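You operate a simulated robot arm through the tools that you are given. There is no shell and no other tool.

You are at the controls of a simulated robot arm. One attempt, no reset.

Task
Press the yellow mug at 200 C for 20 seconds.
Fine: switch on and set both figures; clamp it once the display says READY; raise the lever at DONE and switch the press off.

The check looks at the end state, three seconds after you hand in, the way a careful person would. Anything else that was tipped, shoved, dropped, spilled or broken makes it a failure.

Robot
A 7-joint arm with a two-finger gripper, fixed in place. Base frame: the origin is on the floor under the middle of its stand, x ahead of it, y to its left, z up. Units: m, rad, N and s.
With the tool pointing down near the work surface it reaches from about 0.34 to 0.72 m from the base axis. Its first joint turns from -1.152 to 1.152 rad. Payload 2.45 kg.
Tool frame: the origin (TCP) lies between the finger pads and is the grasp point; the fingertips stand 0.026 m ahead of it; z points along the fingers, y is the line along which they close. The gripper opens to 0.096 m; its body begins 0.069 m behind the TCP.
Orientation is told as [roll, pitch, yaw] about the base's x, y, z axes, in that order, counted from this pose: with the fingers straight down and closing along the base's y, the tool's x points along the base's -x, its y along +y and its z along -z.

Tools
- The arm moves only by the tool apply_moves. Its argument "deltas" is a list that holds one entry, the list of rows, each a list of 7 numbers: the shift along the tool's x, y, z in m, then the turn, a rotation vector about the tool's x, y, z in rad, then the gripper command, from -1 (fully open) to 1 (shut), values between in proportion. In form: [[[x, y, z, rx, ry, rz, claw], ...]]. A call has 1 to 20 rows; each row shifts and turns the commanded pose from where the row before left it, along the tool's axes as they then stand. Rows are played at 5 a second. More than 0.05 m and 0.15 rad between two rows, or a gripper value outside its range, and nothing of the call is played. A pose out of reach is approached as far as the arm can. The call stops where the force on the tool passes 90 N (or 10 N more than at its start, if that is more) or the arm is blocked; 0.2 s more then pass. Each finger travels about 0.05 m/s and halts on what it meets, pressing with about 24 N; the grip force reading is that of the motor and also rises with nothing between the fingers. The clock runs only during rows and for 0.2 s after the last one: add rows that do not move to give the fingers time. The reply holds the time, the measured pose of the TCP, the force on the tool along the base axes, the opening and the grip force, in the units named above and with some noise, with the torque about the TCP (base axes, N m) and any sound that the robot's microphone picked up.
- Cameras (640 x 400 px; columns grow to the right, rows downward): "scene" is fixed at [0.1441, -0.3761, 1.4283]; the picture's right is [0.93, -0.36, 0.00], its down [-0.19, -0.49, -0.85] and it looks along [0.31, 0.80, -0.52] (base axes); focal length 229 px, centre (320, 200). "wrist" rides on the gripper at [0.082, 0.003, -0.098] in the tool frame; the picture's right is [-0.04, 1.00, 0.00], its down [-0.73, -0.03, -0.68] and it looks along [-0.68, -0.03, 0.73] (tool axes); focal length 256 px, centre (320, 200). There is no depth. A picture from a camera that has moved, and an enlarged one, comes with that camera's place and axes in the base frame and with its lens.
- grab_frame(camera): a new picture of that camera. No time passes.
- zoom(camera, box): a new picture of the part [left, top, right, bottom] of that camera's present view, enlarged. No time passes.
- sign_off(): hands the job in; it is judged then, once.

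Places have to be worked out from the pictures, the camera data and where the tool is seen. Open the gripper and draw the arm clear of the work before you hand the job in, unless the task says otherwise.

The tools are called after ">>>" by a JSON object that holds its "api" and its "payload". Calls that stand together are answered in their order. apply_moves: Moves the arm, as the interface text tells. Its arguments: {"type":"object","properties":{"deltas":{"type":"array","items":{"type":"array","items":{"type":"array","items":{"type":"number"}}}}},"required":["deltas"]} The other tools are called the same way: grab_frame (camera) takes a picture; zoom (camera, box) takes an enlarged picture of a part of a camera's view; sign_off () hands the job in.

At the start:

```text
time: 0.0
ee_pos: [0.3479, 0.1208, 1.3555]
ee_rot: [0.001, 0.002, 0.0]
force: [-0.4, -0.2, 0.4]
torque: [-0.02, -0.01, -0.02]
opening: 0.096
grasp_force: 0.1
```

scene: 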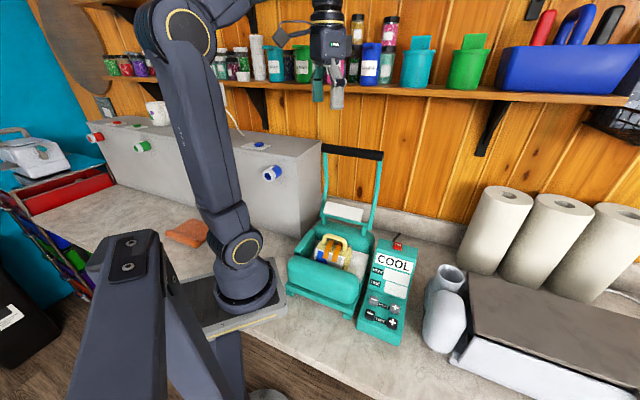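
wrist: 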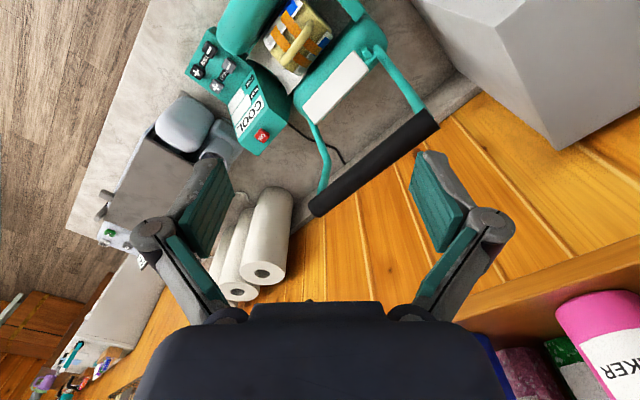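

I start by looking closely at the press, its control box and the mug from both cameras.

>>> {"api": "zoom", "payload": {"camera": "scene", "box": [270, 130, 430, 350]}}

>>> {"api": "zoom", "payload": {"camera": "scene", "box": [345, 230, 425, 350]}}

>>> {"api": "zoom", "payload": {"camera": "wrist", "box": [160, 0, 460, 220]}}

```text
1.82 times, centred on (350, 240) of scene
camera zoom: at [0.1441, -0.3761, 1.4283], right [0.93, -0.36, 0.0], down [-0.19, -0.49, -0.85], along [0.31, 0.8, -0.52], focal length 416 px, centre (266, 127)
```

zoom: 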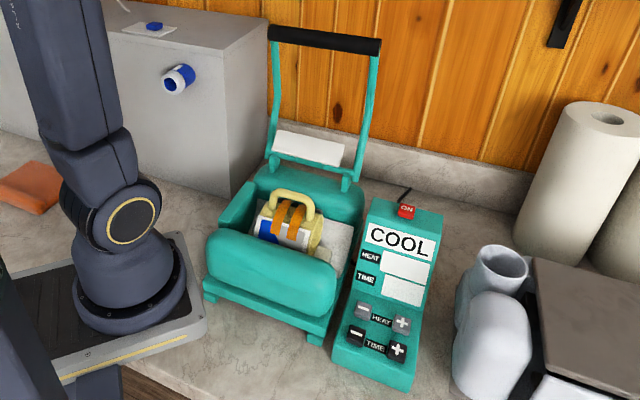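

```text
3.33 times, centred on (385, 290) of scene
camera zoom: at [0.1441, -0.3761, 1.4283], right [0.93, -0.36, 0.0], down [-0.19, -0.49, -0.85], along [0.31, 0.8, -0.52], focal length 762 px, centre (103, -100)
```

zoom: 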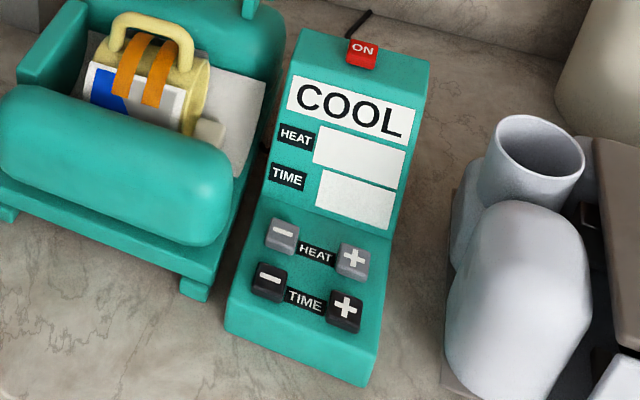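

```text
1.82 times, centred on (310, 110) of wrist
camera zoom: at [0.266, 0.1244, 1.4547], right [0.04, 1.0, 0.0], down [0.73, -0.03, 0.68], along [0.68, -0.03, -0.73], focal length 465 px, centre (338, 364)
```

zoom: 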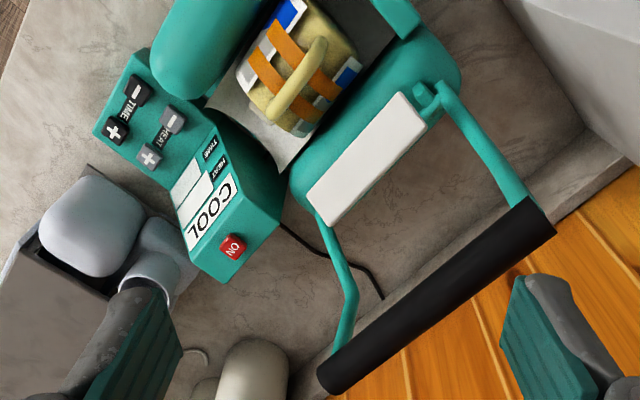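

The ON switch works out near (0.521, -0.007, 0.988), the buttons near z 0.88 along a 45° line, and the lever's black bar runs from about (0.38, 0.23, 1.21) to (0.515, 0.11, 1.21). I look closer at the mug and the lever before moving.

>>> {"api": "zoom", "payload": {"camera": "scene", "box": [285, 220, 375, 320]}}

>>> {"api": "zoom", "payload": {"camera": "wrist", "box": [180, 0, 340, 100]}}

>>> {"api": "zoom", "payload": {"camera": "scene", "box": [250, 0, 430, 120]}}

```text
4.00 times, centred on (330, 270) of scene
camera zoom: at [0.1441, -0.3761, 1.4283], right [0.93, -0.36, 0.0], down [-0.19, -0.49, -0.85], along [0.31, 0.8, -0.52], focal length 915 px, centre (280, -80)
```

zoom: 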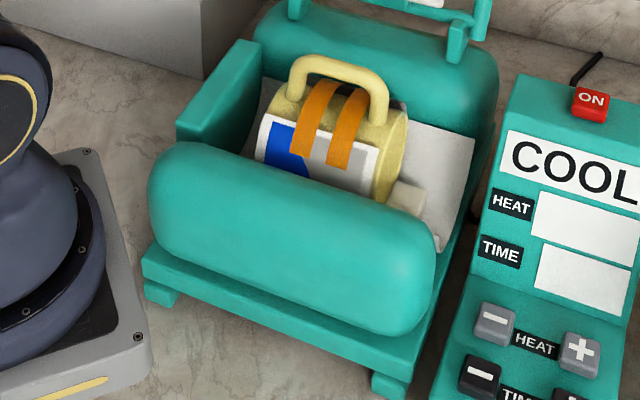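

```text
4.00 times, centred on (260, 50) of wrist
camera zoom: at [0.266, 0.1244, 1.4547], right [0.04, 1.0, 0.0], down [0.73, -0.03, 0.68], along [0.68, -0.03, -0.73], focal length 1024 px, centre (560, 800)
```

zoom: 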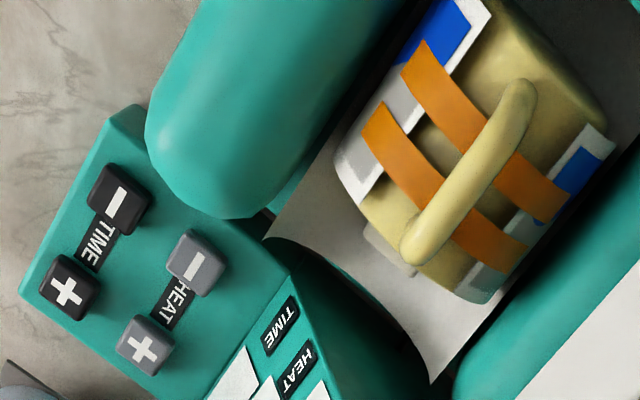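

```text
3.33 times, centred on (340, 60) of scene
camera zoom: at [0.1441, -0.3761, 1.4283], right [0.93, -0.36, 0.0], down [-0.19, -0.49, -0.85], along [0.31, 0.8, -0.52], focal length 762 px, centre (253, 667)
```

zoom: 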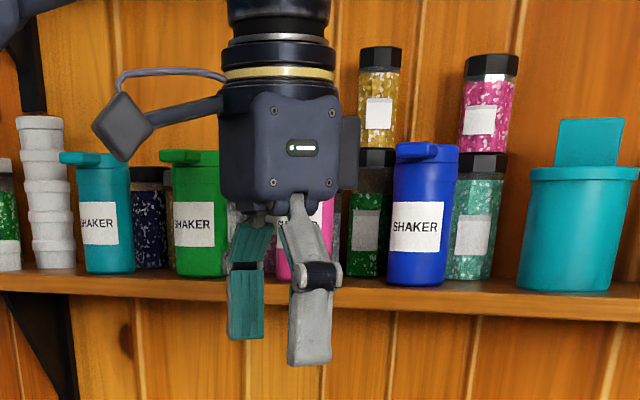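

The mug already sits in the cradle with its taped transfer, so it stays put. I shut the gripper to use it as a poker and move over the ON switch, staying well above everything.

>>> {"api": "apply_moves", "payload": {"deltas": [[[0, 0, 0, 0, 0, 0, 1], [-0.0346, -0.0256, 0, 0, 0, 0, 1], [-0.0346, -0.0256, 0, 0, 0, 0, 1], [-0.0346, -0.0256, 0, 0, 0, 0, 1], [-0.0346, -0.0256, 0, 0, 0, 0, 1], [-0.0346, -0.0256, 0, 0, 0, 0, 1], [0, 0, 0.04, 0, 0, 0, 1], [0, 0, 0.04, 0, 0, 0, 1], [0, 0, 0.04, 0, 0, 0, 1], [0, 0, 0.04, 0, 0, 0, 1], [0, 0, 0.04, 0, 0, 0, 1], [0, 0, 0, 0, 0, 0, 1]]]}}

>>> {"api": "grab_frame", "payload": {"camera": "scene"}}

>>> {"api": "grab_frame", "payload": {"camera": "wrist"}}

```text
time: 2.6
ee_pos: [0.5135, 0.0012, 1.1531]
ee_rot: [0.001, 0.0, -0.001]
force: [0.1, -1.1, -0.1]
torque: [0.02, 0.0, 0.01]
opening: 0.0
grasp_force: 23.5
out of reach, approached as far as the arm can: row 6
```

```text
taken
```

scene: 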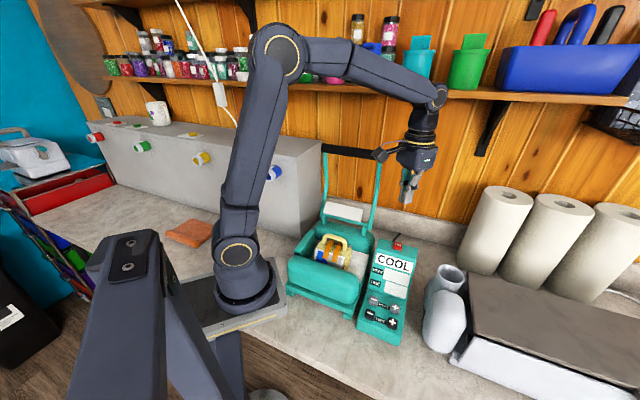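

```text
taken
camera wrist: at [0.431, 0.0036, 1.2518], right [0.04, 1.0, 0.0], down [0.73, -0.03, 0.68], along [0.68, -0.03, -0.73], focal length 256 px, centre (320, 200)
```

wrist: 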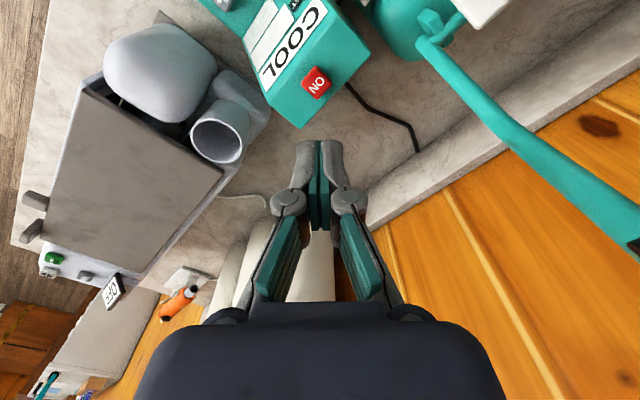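

ON reprojects to about (0.519, -0.005), matching the first estimate. I line up over it and lower until the tips are about 2 cm above it.

>>> {"api": "apply_moves", "payload": {"deltas": [[[-0.006, -0.007, 0.03, 0, 0, 0, 1], [0, 0, 0.04, 0, 0, 0, 1], [0, 0, 0.04, 0, 0, 0, 1], [0, 0, 0, 0, 0, 0, 1]]]}}

>>> {"api": "zoom", "payload": {"camera": "scene", "box": [350, 160, 450, 350]}}

>>> {"api": "grab_frame", "payload": {"camera": "wrist"}}

```text
time: 3.6
ee_pos: [0.5184, -0.0061, 1.0448]
ee_rot: [0.002, 0.0, 0.001]
force: [-0.9, -0.6, -0.2]
torque: [0.0, 0.0, -0.01]
opening: 0.0
grasp_force: 24.4
```

```text
2.11 times, centred on (400, 255) of scene
camera zoom: at [0.1441, -0.3761, 1.4283], right [0.93, -0.36, 0.0], down [-0.19, -0.49, -0.85], along [0.31, 0.8, -0.52], focal length 482 px, centre (152, 84)
```

zoom: 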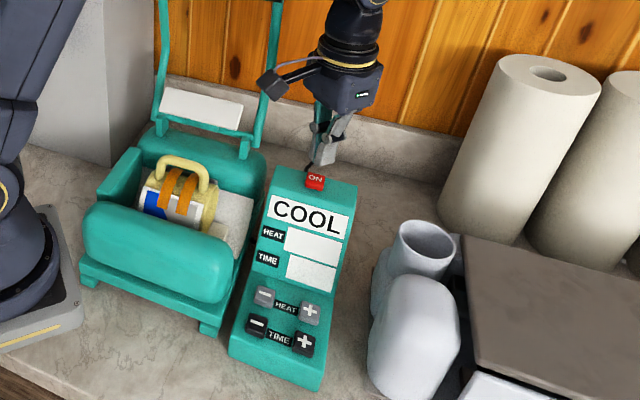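

```text
taken
camera wrist: at [0.4362, -0.0033, 1.1443], right [0.04, 1.0, 0.0], down [0.73, -0.03, 0.68], along [0.68, -0.03, -0.73], focal length 256 px, centre (320, 200)
```

wrist: 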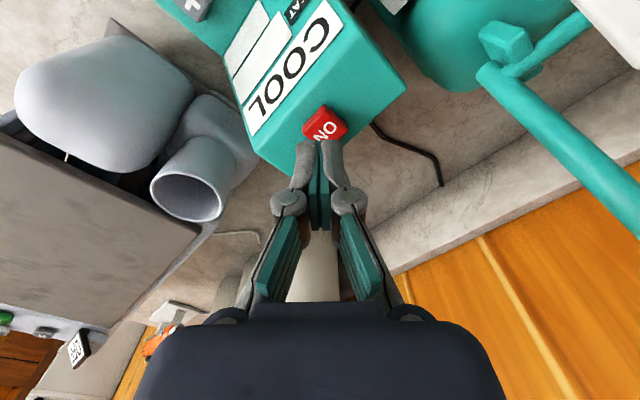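

The tips stand about 3 cm over the switch; I ease down in small steps and watch the force and the sound.

>>> {"api": "apply_moves", "payload": {"deltas": [[[0.001, 0.001, 0.006, 0, 0, 0, 1], [0, 0, 0.006, 0, 0, 0, 1], [0, 0, 0.005, 0, 0, 0, 1], [0, 0, 0.004, 0, 0, 0, 1], [0, 0, 0.003, 0, 0, 0, 1], [0, 0, 0, 0, 0, 0, 1]]]}}

>>> {"api": "zoom", "payload": {"camera": "scene", "box": [350, 230, 440, 330]}}

>>> {"api": "zoom", "payload": {"camera": "wrist", "box": [240, 60, 400, 180]}}

```text
time: 5.0
ee_pos: [0.5177, -0.0055, 1.0221]
ee_rot: [0.001, 0.001, 0.0]
force: [-0.5, 0.4, -0.1]
torque: [0.02, 0.01, 0.0]
opening: 0.0001
grasp_force: 23.7
```

```text
4.00 times, centred on (395, 280) of scene
camera zoom: at [0.1441, -0.3761, 1.4283], right [0.93, -0.36, 0.0], down [-0.19, -0.49, -0.85], along [0.31, 0.8, -0.52], focal length 915 px, centre (20, -120)
```

zoom: 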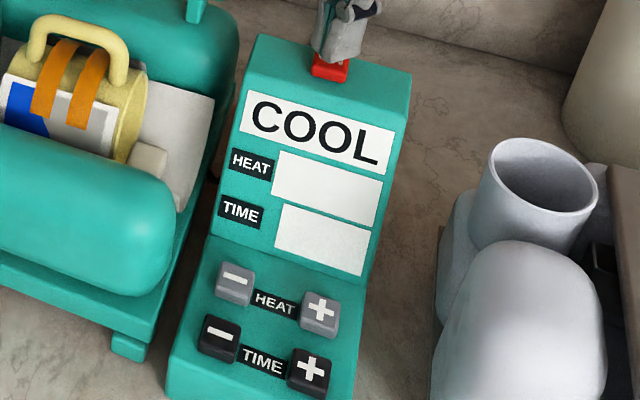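

```text
3.33 times, centred on (320, 120) of wrist
camera zoom: at [0.4359, -0.0027, 1.1205], right [0.04, 1.0, 0.0], down [0.73, -0.03, 0.68], along [0.68, -0.03, -0.73], focal length 853 px, centre (320, 467)
```

zoom: 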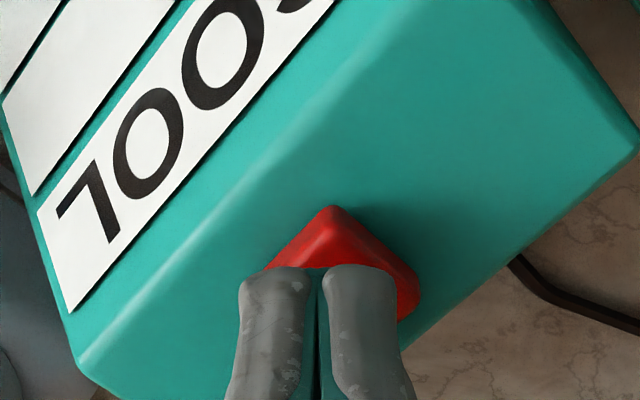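

The tips cover the switch and are just short of it, so I go on down a few millimetres at a time.

>>> {"api": "apply_moves", "payload": {"deltas": [[[0, 0.002, 0.003, 0, 0, 0, 1], [0, 0, 0.003, 0, 0, 0, 1], [0, 0, 0.003, 0, 0, 0, 1], [0, 0, 0.002, 0, 0, 0, 1], [0, 0, 0, 0, 0, 0, 1]]]}}

>>> {"api": "zoom", "payload": {"camera": "scene", "box": [350, 230, 440, 330]}}

```text
time: 6.2
ee_pos: [0.5173, -0.0044, 1.0108]
ee_rot: [0.001, -0.001, 0.001]
force: [0.9, 0.4, 1.5]
torque: [0.01, -0.03, -0.02]
opening: 0.0061
grasp_force: 28.8
```

```text
4.00 times, centred on (395, 280) of scene
camera zoom: at [0.1441, -0.3761, 1.4283], right [0.93, -0.36, 0.0], down [-0.19, -0.49, -0.85], along [0.31, 0.8, -0.52], focal length 915 px, centre (20, -120)
```

zoom: 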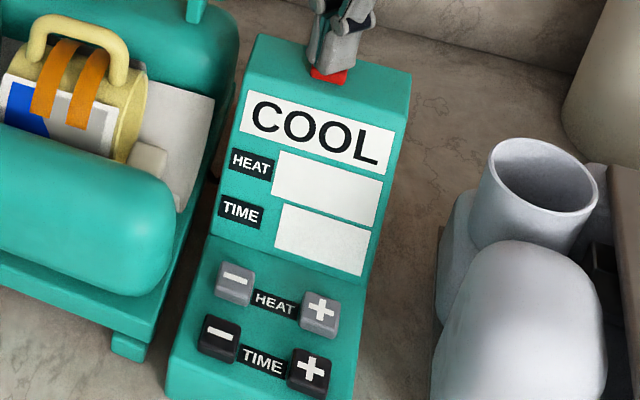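

The force is only 1.5 N but the fingers have spread 6 mm, so I check what the tips are touching.

>>> {"api": "zoom", "payload": {"camera": "wrist", "box": [240, 60, 400, 180]}}

>>> {"api": "zoom", "payload": {"camera": "scene", "box": [375, 215, 425, 265]}}

```text
3.33 times, centred on (320, 120) of wrist
camera zoom: at [0.4351, -0.0015, 1.1085], right [0.04, 1.0, 0.0], down [0.73, -0.03, 0.68], along [0.68, -0.03, -0.73], focal length 853 px, centre (320, 467)
```

zoom: 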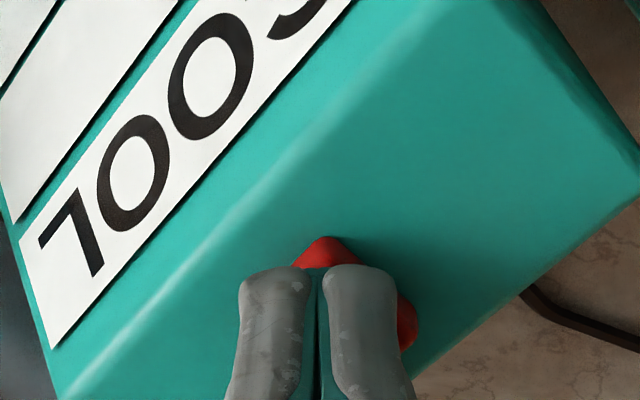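

```text
8.00 times, centred on (400, 240) of scene
camera zoom: at [0.1441, -0.3761, 1.4283], right [0.93, -0.36, 0.0], down [-0.19, -0.49, -0.85], along [0.31, 0.8, -0.52], focal length 1830 px, centre (-320, -120)
```

zoom: 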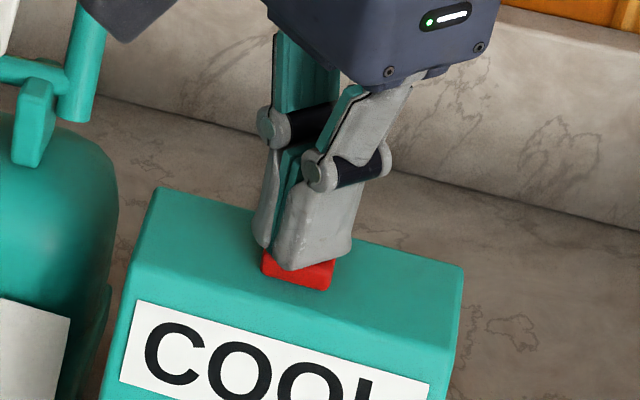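

The closed tips rest on the red switch (the small spread is linkage give), so I press further in 2 mm steps.

>>> {"api": "apply_moves", "payload": {"deltas": [[[0, 0, 0.002, 0, 0, 0, 1], [0, 0, 0.002, 0, 0, 0, 1], [0, 0, 0.002, 0, 0, 0, 1], [0, 0, 0, 0, 0, 0, 1]]]}}

>>> {"api": "zoom", "payload": {"camera": "scene", "box": [350, 230, 440, 330]}}

```text
time: 7.2
ee_pos: [0.5172, -0.0034, 1.0053]
ee_rot: [0.0, -0.002, -0.001]
force: [-0.8, -5.3, 12.6]
torque: [-0.1, 0.04, 0.02]
opening: 0.0058
grasp_force: 28.1
heard: click
```

```text
4.00 times, centred on (395, 280) of scene
camera zoom: at [0.1439, -0.3763, 1.4283], right [0.93, -0.36, 0.0], down [-0.19, -0.49, -0.85], along [0.31, 0.8, -0.52], focal length 915 px, centre (20, -120)
```

zoom: 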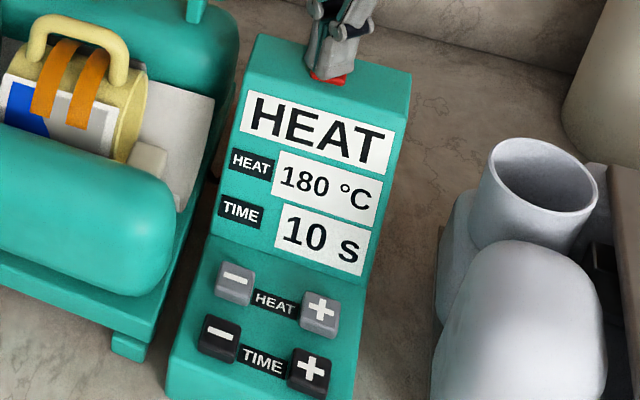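

The switch clicked and the display now reads HEAT, 180 °C, 10 s. I lift off and move over HEAT + near (0.455, -0.110).

>>> {"api": "apply_moves", "payload": {"deltas": [[[0, 0, -0.025, 0, 0, 0, 1], [0, 0, -0.03, 0, 0, 0, 1], [0.0207, -0.0355, 0, 0, 0, 0, 1], [0.0207, -0.0355, 0, 0, 0, 0, 1], [0.0207, -0.0355, 0, 0, 0, 0, 1], [0, 0, 0.04, 0, 0, 0, 1], [0, 0, 0.04, 0, 0, 0, 1], [0, 0, 0.03, 0, 0, 0, 1], [0, 0, 0, 0, 0, 0, 1]]]}}

>>> {"api": "zoom", "payload": {"camera": "scene", "box": [350, 230, 440, 350]}}

>>> {"api": "grab_frame", "payload": {"camera": "wrist"}}

```text
time: 9.2
ee_pos: [0.4552, -0.1105, 0.9518]
ee_rot: [0.002, 0.001, -0.001]
force: [-0.1, 0.1, 0.4]
torque: [0.02, 0.0, 0.0]
opening: 0.0
grasp_force: 28.3
```

```text
3.33 times, centred on (395, 290) of scene
camera zoom: at [0.1441, -0.3761, 1.4283], right [0.93, -0.36, 0.0], down [-0.19, -0.49, -0.85], along [0.31, 0.8, -0.52], focal length 762 px, centre (70, -100)
```

zoom: 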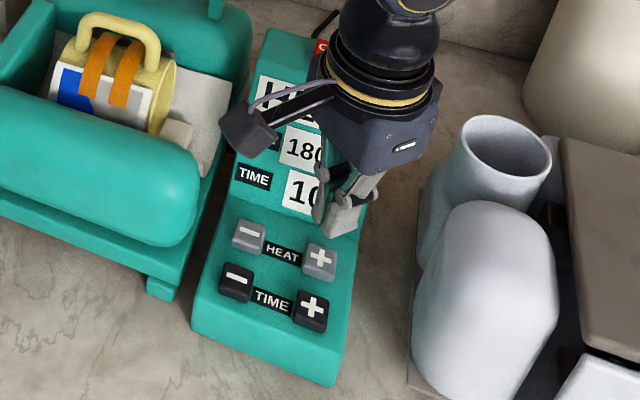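

```text
taken
camera wrist: at [0.3727, -0.1068, 1.0501], right [0.04, 1.0, 0.0], down [0.73, -0.03, 0.68], along [0.68, -0.03, -0.73], focal length 256 px, centre (320, 200)
```

wrist: 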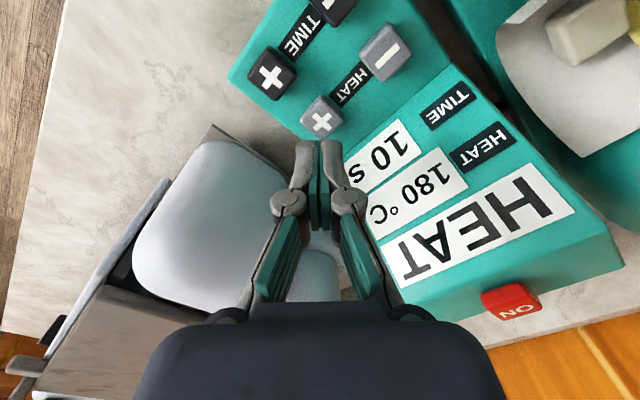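

HEAT + sits right under the tips, about (0.453, -0.109), with the tips 4 cm above. I lower slowly until it clicks, then read the display.

>>> {"api": "apply_moves", "payload": {"deltas": [[[0.002, 0.001, 0.012, 0, 0, 0, 1], [0, 0, 0.012, 0, 0, 0, 1], [0, 0, 0.006, 0, 0, 0, 1], [0, 0, 0.004, 0, 0, 0, 1], [0, 0, 0.003, 0, 0, 0, 1], [0, 0, 0, 0, 0, 0, 1]]]}}

>>> {"api": "zoom", "payload": {"camera": "scene", "box": [350, 230, 440, 350]}}

>>> {"api": "zoom", "payload": {"camera": "wrist", "box": [240, 60, 480, 210]}}

```text
time: 10.6
ee_pos: [0.4521, -0.1095, 0.9118]
ee_rot: [0.003, 0.001, 0.0]
force: [-0.4, -0.6, -1.2]
torque: [-0.01, 0.01, 0.02]
opening: 0.0
grasp_force: 28.3
```

```text
3.33 times, centred on (395, 290) of scene
camera zoom: at [0.1441, -0.3761, 1.4283], right [0.93, -0.36, 0.0], down [-0.19, -0.49, -0.85], along [0.31, 0.8, -0.52], focal length 762 px, centre (70, -100)
```

zoom: 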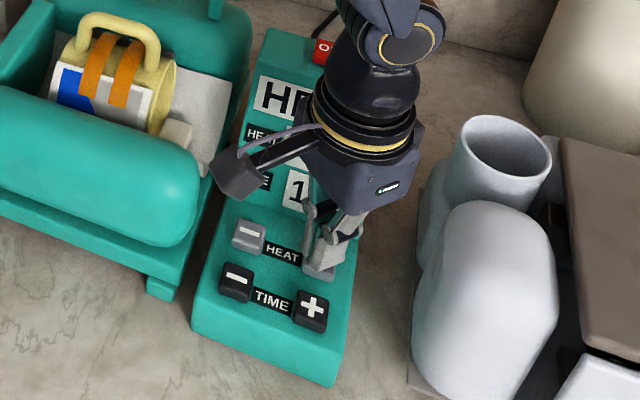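

```text
2.67 times, centred on (360, 135) of wrist
camera zoom: at [0.3702, -0.1063, 1.0106], right [0.04, 1.0, 0.0], down [0.73, -0.03, 0.68], along [0.68, -0.03, -0.73], focal length 683 px, centre (213, 373)
```

zoom: 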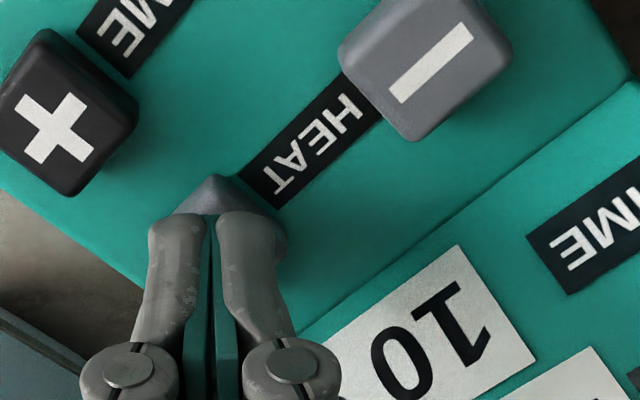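

The tips are just at the button top with no force yet; I press on in 2 mm steps.

>>> {"api": "apply_moves", "payload": {"deltas": [[[0, 0, 0.002, 0, 0, 0, 1], [0, 0, 0.002, 0, 0, 0, 1], [0, 0, 0.002, 0, 0, 0, 1], [0, 0, 0.002, 0, 0, 0, 1], [0, 0, 0, 0, 0, 0, 1]]]}}

>>> {"api": "zoom", "payload": {"camera": "wrist", "box": [240, 60, 560, 260]}}

```text
time: 11.8
ee_pos: [0.4536, -0.1107, 0.9029]
ee_rot: [0.001, -0.002, 0.0]
force: [-0.2, 0.7, 1.4]
torque: [0.02, -0.02, 0.03]
opening: 0.0059
grasp_force: 28.2
heard: click
```

```text
2.00 times, centred on (400, 160) of wrist
camera zoom: at [0.3713, -0.1065, 1.002], right [0.04, 1.0, 0.0], down [0.73, -0.03, 0.68], along [0.68, -0.03, -0.73], focal length 512 px, centre (160, 280)
```

zoom: 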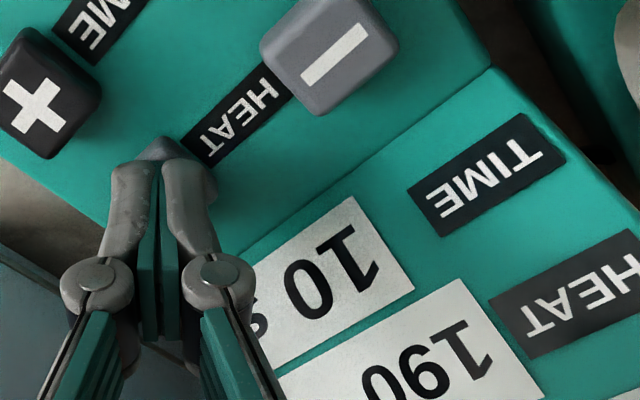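

One click took heat to 190. I lift 1.5 cm to let the button come back and press once more in the same way.

>>> {"api": "apply_moves", "payload": {"deltas": [[[0, 0, -0.008, 0, 0, 0, 1], [0, 0, -0.008, 0, 0, 0, 1], [0, 0, 0, 0, 0, 0, 1], [0, 0, 0.008, 0, 0, 0, 1], [0, 0, 0.004, 0, 0, 0, 1], [0, 0, 0.002, 0, 0, 0, 1], [0, 0, 0.002, 0, 0, 0, 1], [0, 0, 0, 0, 0, 0, 1]]]}}

>>> {"api": "zoom", "payload": {"camera": "wrist", "box": [240, 60, 560, 260]}}

```text
time: 13.6
ee_pos: [0.4524, -0.1095, 0.9025]
ee_rot: [0.001, -0.001, 0.0]
force: [-0.6, 1.4, 1.4]
torque: [0.05, 0.02, 0.01]
opening: 0.0062
grasp_force: 28.4
heard: click
```

```text
2.00 times, centred on (400, 160) of wrist
camera zoom: at [0.3706, -0.1057, 1.0018], right [0.04, 1.0, 0.0], down [0.73, -0.03, 0.68], along [0.68, -0.03, -0.73], focal length 512 px, centre (160, 280)
```

zoom: 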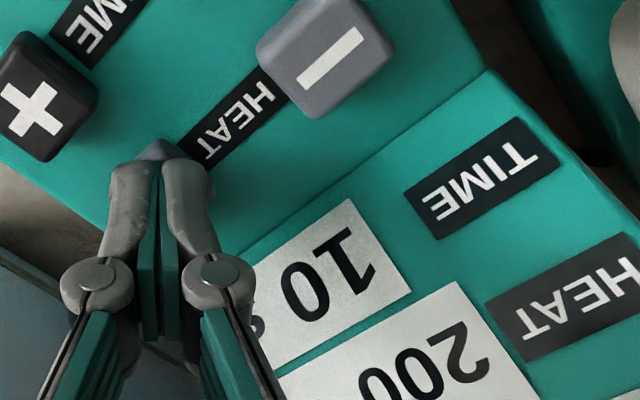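

Heat now reads 200. I lift, shift diagonally to TIME + near (0.4235, -0.140) and stop just above it.

>>> {"api": "apply_moves", "payload": {"deltas": [[[0, 0, -0.015, 0, 0, 0, 1], [0, 0, -0.02, 0, 0, 0, 1], [0.0145, -0.0152, 0, 0, 0, 0, 1], [0.0145, -0.0152, 0, 0, 0, 0, 1], [0, 0, 0.012, 0, 0, 0, 1], [0, 0, 0, 0, 0, 0, 1]]]}}

>>> {"api": "grab_frame", "payload": {"camera": "wrist"}}

>>> {"api": "zoom", "payload": {"camera": "scene", "box": [350, 230, 440, 350]}}

```text
time: 15.0
ee_pos: [0.4242, -0.1382, 0.9264]
ee_rot: [0.001, 0.002, -0.001]
force: [-0.6, 0.0, 0.3]
torque: [0.01, 0.02, 0.03]
opening: 0.0001
grasp_force: 28.5
```

```text
taken
camera wrist: at [0.3419, -0.1357, 1.0251], right [0.04, 1.0, 0.0], down [0.73, -0.03, 0.68], along [0.68, -0.03, -0.73], focal length 256 px, centre (320, 200)
```

wrist: 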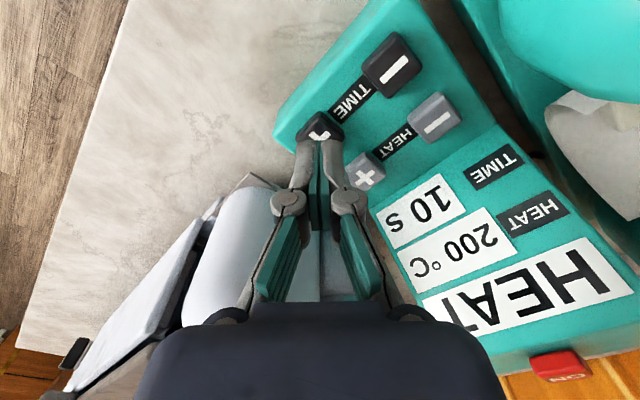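

```text
3.33 times, centred on (395, 290) of scene
camera zoom: at [0.1441, -0.3761, 1.4283], right [0.93, -0.36, 0.0], down [-0.19, -0.49, -0.85], along [0.31, 0.8, -0.52], focal length 762 px, centre (70, -100)
```

zoom: 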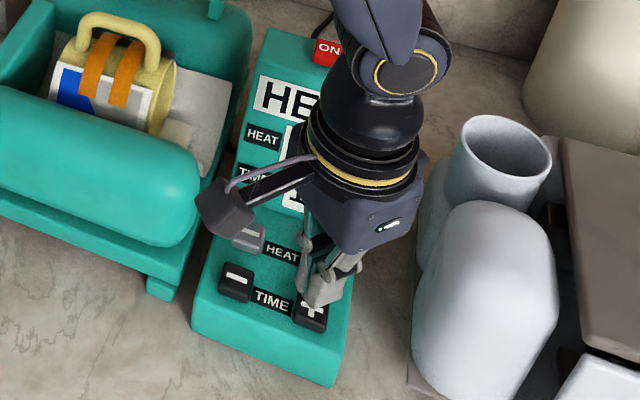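

>>> {"api": "zoom", "payload": {"camera": "wrist", "box": [260, 90, 420, 190]}}

```text
4.00 times, centred on (340, 140) of wrist
camera zoom: at [0.3419, -0.1357, 1.0251], right [0.04, 1.0, 0.0], down [0.73, -0.03, 0.68], along [0.68, -0.03, -0.73], focal length 1024 px, centre (240, 440)
```

zoom: 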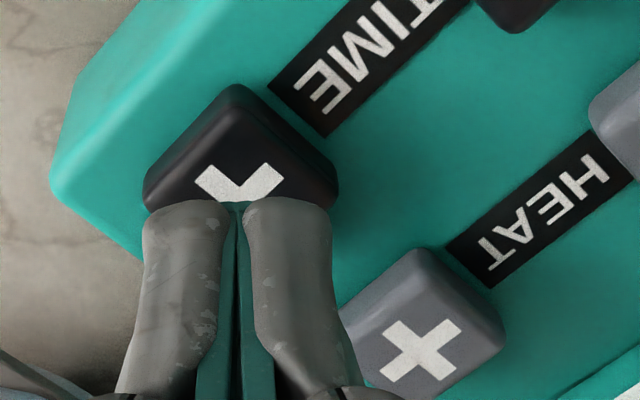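

The tips are centred on TIME + (about (0.423, -0.139)). I press down as with the heat button.

>>> {"api": "apply_moves", "payload": {"deltas": [[[0, 0, 0.01, 0, 0, 0, 1], [0, 0, 0.006, 0, 0, 0, 1], [0, 0, 0.003, 0, 0, 0, 1], [0, 0, 0.002, 0, 0, 0, 1], [0, 0, 0.002, 0, 0, 0, 1], [0, 0, 0, 0, 0, 0, 1]]]}}

>>> {"api": "grab_frame", "payload": {"camera": "wrist"}}

```text
time: 16.4
ee_pos: [0.4231, -0.1398, 0.9033]
ee_rot: [0.001, -0.001, -0.001]
force: [0.3, 0.5, 2.3]
torque: [-0.01, -0.01, 0.0]
opening: 0.006
grasp_force: 29.0
heard: click
```

```text
taken
camera wrist: at [0.341, -0.1366, 1.0022], right [0.04, 1.0, 0.0], down [0.73, -0.03, 0.68], along [0.68, -0.03, -0.73], focal length 256 px, centre (320, 200)
```

wrist: 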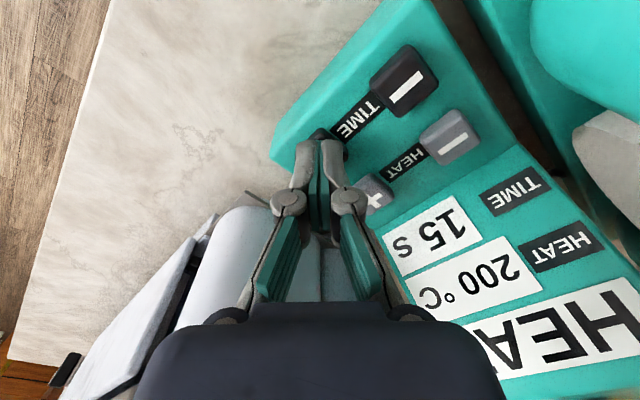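

Time went to 15 s with one click, so one more press gives 20 s. I lift and press once again.

>>> {"api": "apply_moves", "payload": {"deltas": [[[0, 0, -0.008, 0, 0, 0, 1], [0, 0, -0.008, 0, 0, 0, 1], [0, 0, 0, 0, 0, 0, 1], [0, 0, 0.008, 0, 0, 0, 1], [0, 0, 0.004, 0, 0, 0, 1], [0, 0, 0.002, 0, 0, 0, 1], [0, 0, 0.002, 0, 0, 0, 1], [0, 0, 0, 0, 0, 0, 1]]]}}

>>> {"api": "grab_frame", "payload": {"camera": "wrist"}}

```text
time: 18.2
ee_pos: [0.4237, -0.1396, 0.9034]
ee_rot: [0.002, -0.001, 0.0]
force: [-0.7, -0.9, 1.2]
torque: [0.01, -0.01, -0.02]
opening: 0.0058
grasp_force: 28.6
heard: click
```

```text
taken
camera wrist: at [0.3423, -0.1366, 1.0019], right [0.04, 1.0, 0.0], down [0.73, -0.03, 0.68], along [0.68, -0.03, -0.73], focal length 256 px, centre (320, 200)
```

wrist: 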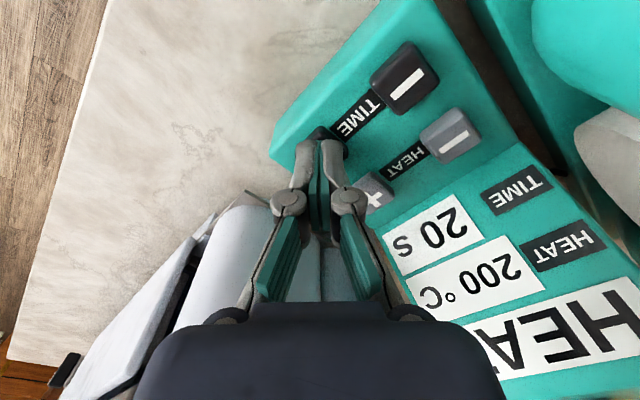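

The display shows 200 °C and 20 s. I lift well clear and move up towards the raised lever while it heats, without touching it.

>>> {"api": "apply_moves", "payload": {"deltas": [[[0, 0, -0.02, 0, 0, 0, 1], [0, 0, -0.04, 0, 0, 0, 1], [0, 0, -0.045, 0, 0, 0, 1], [0, 0, -0.045, 0, 0, 0, 1], [0, 0, -0.045, 0, 0, 0, 1], [0, 0, -0.045, 0, 0, 0, 1], [0, 0, -0.045, 0, 0, 0, 1], [0, 0, -0.045, 0, 0, 0, 1], [0, 0, -0.045, 0, 0, 0, 1], [0, 0, -0.038, 0, 0, 0, 1], [0, 0.04, 0, 0, 0, 0, 1], [0, 0.04, 0, 0, 0, 0, 1], [0, 0.04, 0, 0, 0, 0, 1], [0, 0.04, 0, 0, 0, 0, 1], [0, 0, 0, 0, 0, 0, 1]]]}}

>>> {"api": "grab_frame", "payload": {"camera": "scene"}}

>>> {"api": "grab_frame", "payload": {"camera": "wrist"}}

```text
time: 21.4
ee_pos: [0.4244, 0.019, 1.3192]
ee_rot: [0.0, 0.0, 0.0]
force: [-0.6, -0.4, -0.5]
torque: [0.01, -0.01, -0.02]
opening: 0.0001
grasp_force: 28.4
```

```text
taken
```

scene: 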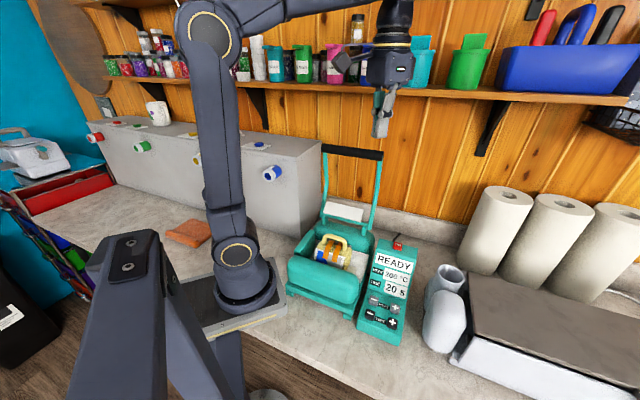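

```text
taken
camera wrist: at [0.3423, 0.0236, 1.4174], right [0.04, 1.0, 0.0], down [0.73, -0.03, 0.68], along [0.68, -0.03, -0.73], focal length 256 px, centre (320, 200)
```

wrist: 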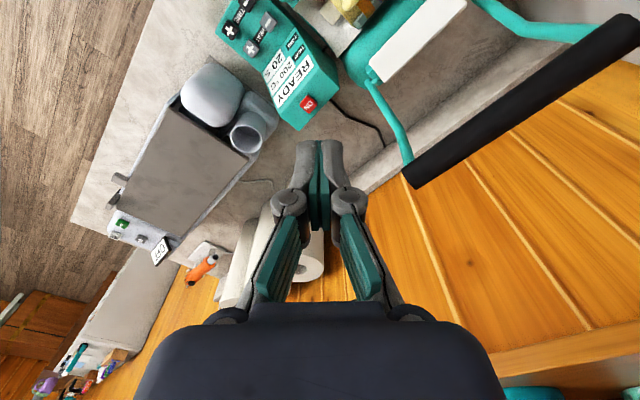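

The display already says READY at 200 °C / 20 s. The bar reprojects to a 45° line at z ≈ 1.21 from about (0.511, 0.109) to (0.384, 0.234); I turn the gripper square to it, tilt it 30° so the body stays clear of the shelf, and open it.

>>> {"api": "apply_moves", "payload": {"deltas": [[[0, 0.045, 0, 0, 0, 0, 1], [-0.002, 0.044, 0, 0, 0, 0, 1], [0, 0, 0, 0, 0, 0.131, 0], [0, 0, 0, 0, 0, 0.131, -0.5], [0, 0, 0, 0, 0, 0.131, -0.5], [0, 0, 0, 0, 0, 0.131, -0.5], [0, 0, 0, 0, 0, 0.131, -0.5], [0, 0, 0, 0, 0, 0.131, -0.5], [0, 0, 0, -0.131, 0, 0, -0.5], [0, 0, 0, -0.131, 0, 0, -0.5], [0, 0, 0, -0.131, 0, 0, -0.5], [0, 0, 0, -0.131, 0, 0, -0.5], [0, 0, 0, 0, 0, 0, -0.5]]]}}

>>> {"api": "grab_frame", "payload": {"camera": "scene"}}

>>> {"api": "grab_frame", "payload": {"camera": "wrist"}}

```text
time: 24.2
ee_pos: [0.4266, 0.1097, 1.3177]
ee_rot: [0.528, -0.001, -0.787]
force: [0.2, 0.2, -0.3]
torque: [-0.02, -0.03, 0.05]
opening: 0.072
grasp_force: 0.0
```

```text
taken
```

scene: 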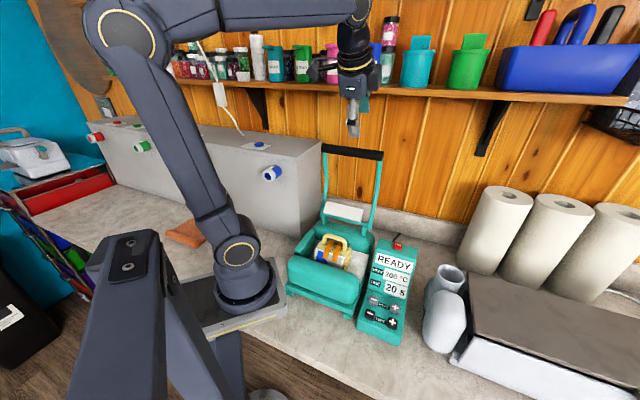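

```text
taken
camera wrist: at [0.335, 0.1337, 1.404], right [0.64, 0.58, 0.5], down [0.26, -0.78, 0.57], along [0.72, -0.24, -0.65], focal length 256 px, centre (320, 200)
```

wrist: 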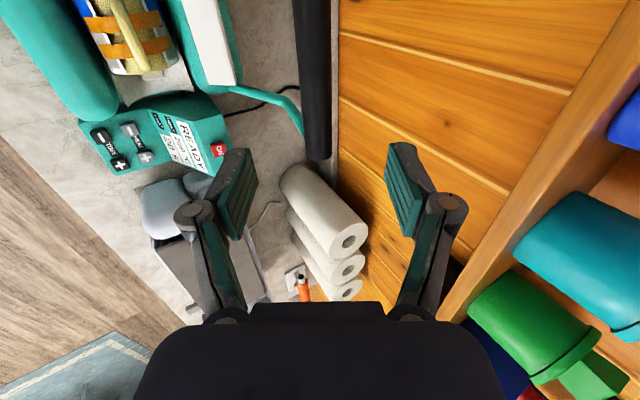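

The bar lies centred between the open fingers in the wrist view. I advance along the finger direction, stopping 3 cm short to check.

>>> {"api": "apply_moves", "payload": {"deltas": [[[0, -0.001, 0.03, 0, 0, 0, -0.5], [0, -0.001, 0.03, 0, 0, 0, -0.5], [0, 0, 0.03, 0, 0, 0, -0.5], [0, 0, 0, 0, 0, 0, -0.5]]]}}

>>> {"api": "grab_frame", "payload": {"camera": "wrist"}}

>>> {"api": "zoom", "payload": {"camera": "scene", "box": [290, 60, 450, 240]}}

```text
time: 25.2
ee_pos: [0.4564, 0.1403, 1.2376]
ee_rot: [0.525, 0.001, -0.786]
force: [-0.2, 0.6, -1.2]
torque: [-0.03, 0.0, 0.04]
opening: 0.0719
grasp_force: 0.0
```

```text
taken
camera wrist: at [0.3655, 0.1653, 1.3248], right [0.64, 0.58, 0.5], down [0.26, -0.78, 0.57], along [0.72, -0.24, -0.65], focal length 256 px, centre (320, 200)
```

wrist: 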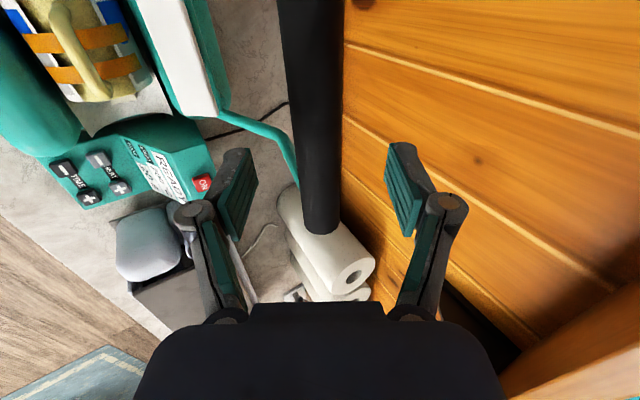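

```text
2.22 times, centred on (370, 150) of scene
camera zoom: at [0.1441, -0.3761, 1.4283], right [0.93, -0.36, 0.0], down [-0.19, -0.49, -0.85], along [0.31, 0.8, -0.52], focal length 508 px, centre (209, 311)
```

zoom: 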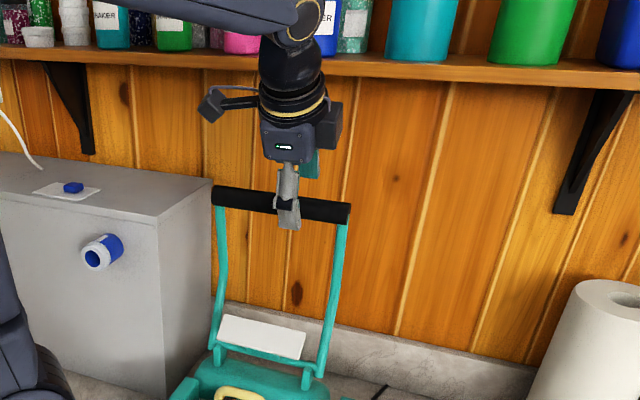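

Bar is centred between the fingers with about 3 cm to go (bar at roughly D=0.438 along the 45° normal, z 1.212). I advance 3.2 cm and close on it.

>>> {"api": "apply_moves", "payload": {"deltas": [[[0, -0.0015, 0.016, 0, 0, 0, -0.5], [0, 0, 0.016, 0, 0, 0, -0.5], [0, 0, 0, 0, 0, 0, -0.5], [0, 0, 0, 0, 0, 0, 0.2], [0, 0, 0, 0, 0, 0, 0.6], [0, 0, 0, 0, 0, 0, 1], [0, 0, 0, 0, 0, 0, 1]]]}}

>>> {"api": "grab_frame", "payload": {"camera": "wrist"}}

>>> {"api": "zoom", "payload": {"camera": "scene", "box": [290, 90, 450, 310]}}

```text
time: 26.8
ee_pos: [0.4666, 0.1484, 1.2096]
ee_rot: [0.527, -0.001, -0.786]
force: [1.5, 0.5, 2.7]
torque: [0.08, -0.08, 0.04]
opening: 0.0257
grasp_force: 33.7
```

```text
taken
camera wrist: at [0.376, 0.175, 1.297], right [0.64, 0.58, 0.5], down [0.26, -0.78, 0.57], along [0.72, -0.24, -0.65], focal length 256 px, centre (320, 200)
```

wrist: 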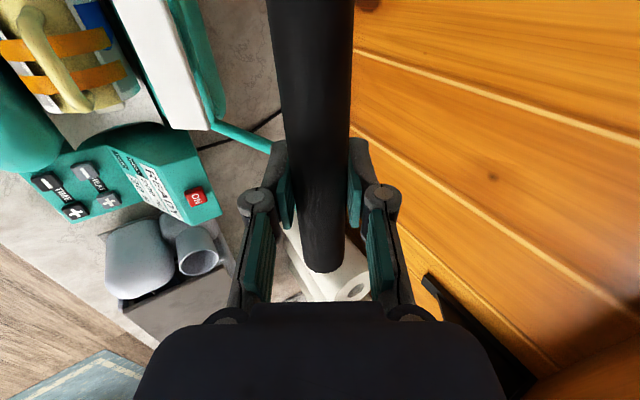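

```text
1.82 times, centred on (370, 200) of scene
camera zoom: at [0.1441, -0.3761, 1.4283], right [0.93, -0.36, 0.0], down [-0.19, -0.49, -0.85], along [0.31, 0.8, -0.52], focal length 416 px, centre (229, 200)
```

zoom: 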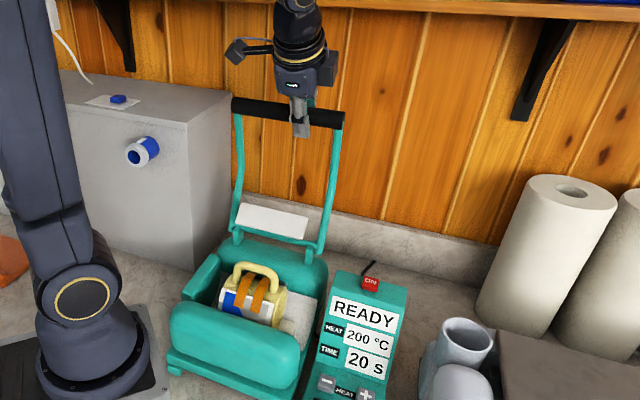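

The bar is held (opening 0.026 m) and the display still reads READY. I pull the lever's top gently towards the robot along its arc and check the forces.

>>> {"api": "apply_moves", "payload": {"deltas": [[[0, -0.014, -0.0098, 0, 0, 0, 1], [0, -0.0138, -0.0083, 0, 0, 0, 1], [0, -0.0145, -0.0073, 0, 0, 0, 1], [0, 0, 0, 0, 0, 0, 1]]]}}

>>> {"api": "zoom", "payload": {"camera": "scene", "box": [290, 90, 450, 310]}}

```text
time: 27.8
ee_pos: [0.4321, 0.1162, 1.2105]
ee_rot: [0.527, 0.0, -0.788]
force: [-4.7, 9.8, 15.6]
torque: [0.56, -0.4, 0.03]
opening: 0.0254
grasp_force: 45.3
```

```text
1.82 times, centred on (370, 200) of scene
camera zoom: at [0.1437, -0.3759, 1.4284], right [0.93, -0.36, 0.0], down [-0.19, -0.49, -0.85], along [0.31, 0.8, -0.52], focal length 416 px, centre (229, 200)
```

zoom: 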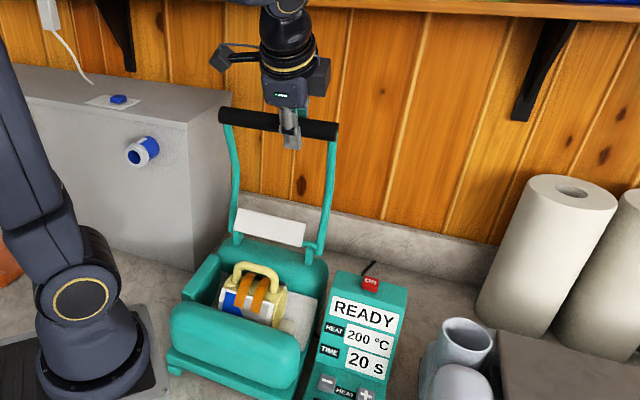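

The lever follows; forces are modest (15 N up, 10 N along the bar), hinting that my arc is slightly off. I ease the grip for a moment to let the strain out, then close again and read the force.

>>> {"api": "apply_moves", "payload": {"deltas": [[[0, 0, 0, 0, 0, 0, 0.38], [0, 0, 0, 0, 0, 0, 0.38], [0, 0, 0, 0, 0, 0, 0.38]]]}}

>>> {"api": "grab_frame", "payload": {"camera": "wrist"}}

>>> {"api": "zoom", "payload": {"camera": "scene", "box": [300, 110, 390, 290]}}

```text
time: 28.6
ee_pos: [0.4323, 0.1156, 1.2096]
ee_rot: [0.526, 0.0, -0.786]
force: [0.5, 1.0, 0.5]
torque: [0.0, 0.01, 0.01]
opening: 0.0299
grasp_force: 0.2
```

```text
taken
camera wrist: at [0.342, 0.1395, 1.297], right [0.64, 0.58, 0.5], down [0.26, -0.78, 0.57], along [0.72, -0.24, -0.65], focal length 256 px, centre (320, 200)
```

wrist: 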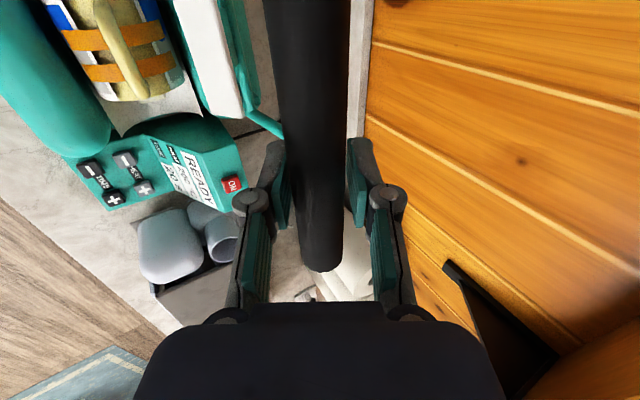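

```text
2.22 times, centred on (345, 200) of scene
camera zoom: at [0.1441, -0.3761, 1.4283], right [0.93, -0.36, 0.0], down [-0.19, -0.49, -0.85], along [0.31, 0.8, -0.52], focal length 508 px, centre (264, 200)
```

zoom: 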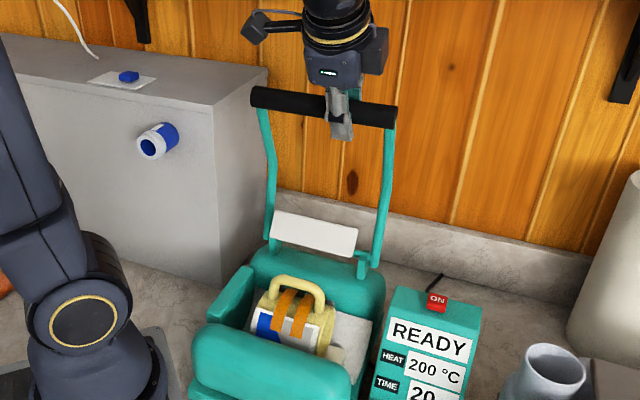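

With the grip loosened the force drops to zero and the lever stays put, so it holds by friction and I can move it caged. I carry on along the arc while bringing the tool back towards vertical, three steps first.

>>> {"api": "apply_moves", "payload": {"deltas": [[[0, -0.0225, -0.0091, 0.0873, 0, 0, 0.38], [0, -0.0239, -0.0047, 0.0873, 0, 0, 0.38], [0, -0.0242, 0, 0.0873, 0, 0, 0.38], [0, 0, 0, 0, 0, 0, 0.38]]]}}

>>> {"api": "grab_frame", "payload": {"camera": "wrist"}}

>>> {"api": "zoom", "payload": {"camera": "scene", "box": [280, 110, 410, 310]}}

```text
time: 29.6
ee_pos: [0.3824, 0.0641, 1.1938]
ee_rot: [0.263, 0.002, -0.786]
force: [0.5, 1.5, -0.5]
torque: [0.0, 0.0, -0.03]
opening: 0.0306
grasp_force: 0.4
```

```text
taken
camera wrist: at [0.3083, 0.1056, 1.2895], right [0.71, 0.65, 0.26], down [0.37, -0.66, 0.65], along [0.59, -0.36, -0.72], focal length 256 px, centre (320, 200)
```

wrist: 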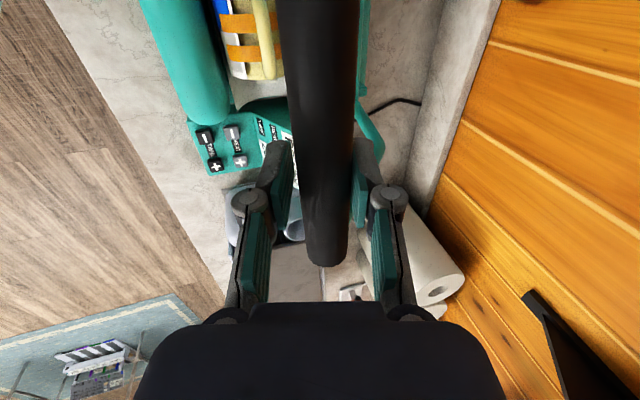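

```text
2.00 times, centred on (345, 210) of scene
camera zoom: at [0.1442, -0.3761, 1.4283], right [0.93, -0.36, 0.0], down [-0.19, -0.49, -0.85], along [0.31, 0.8, -0.52], focal length 457 px, centre (270, 180)
```

zoom: 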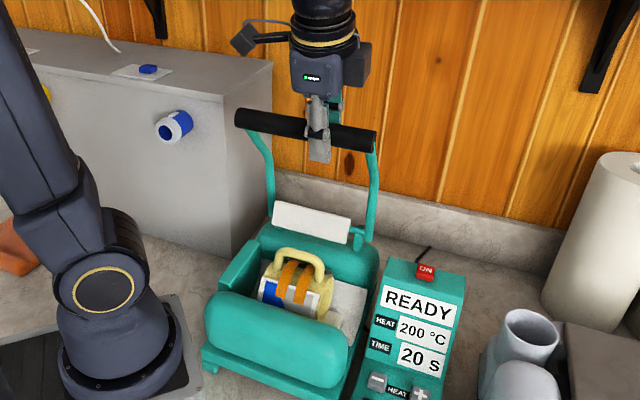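

>>> {"api": "zoom", "payload": {"camera": "wrist", "box": [220, 100, 420, 300]}}

>>> {"api": "zoom", "payload": {"camera": "scene", "box": [310, 140, 370, 260]}}

```text
2.00 times, centred on (320, 200) of wrist
camera zoom: at [0.3083, 0.1056, 1.2895], right [0.71, 0.65, 0.26], down [0.37, -0.66, 0.65], along [0.59, -0.36, -0.72], focal length 512 px, centre (320, 200)
```

zoom: 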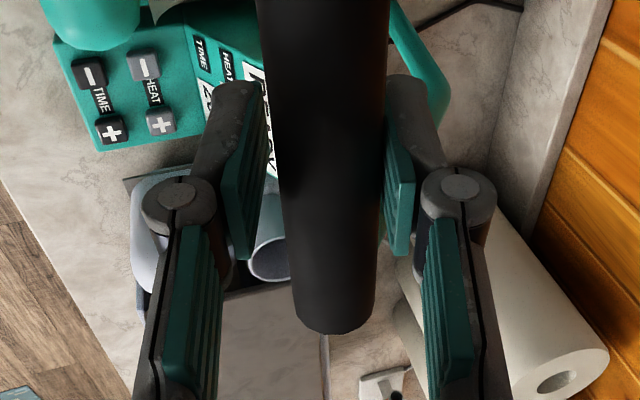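

```text
3.33 times, centred on (340, 200) of scene
camera zoom: at [0.1442, -0.3761, 1.4283], right [0.93, -0.36, 0.0], down [-0.19, -0.49, -0.85], along [0.31, 0.8, -0.52], focal length 762 px, centre (253, 200)
```

zoom: 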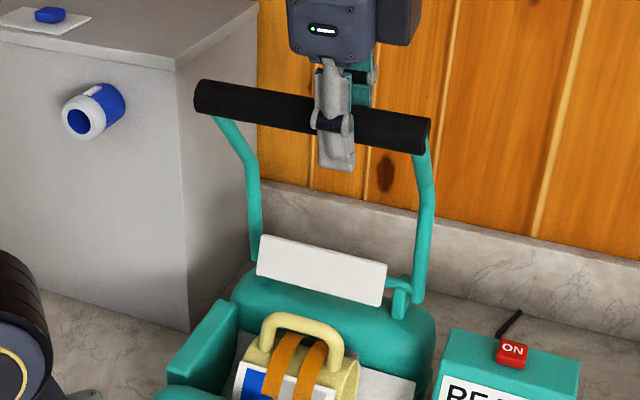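

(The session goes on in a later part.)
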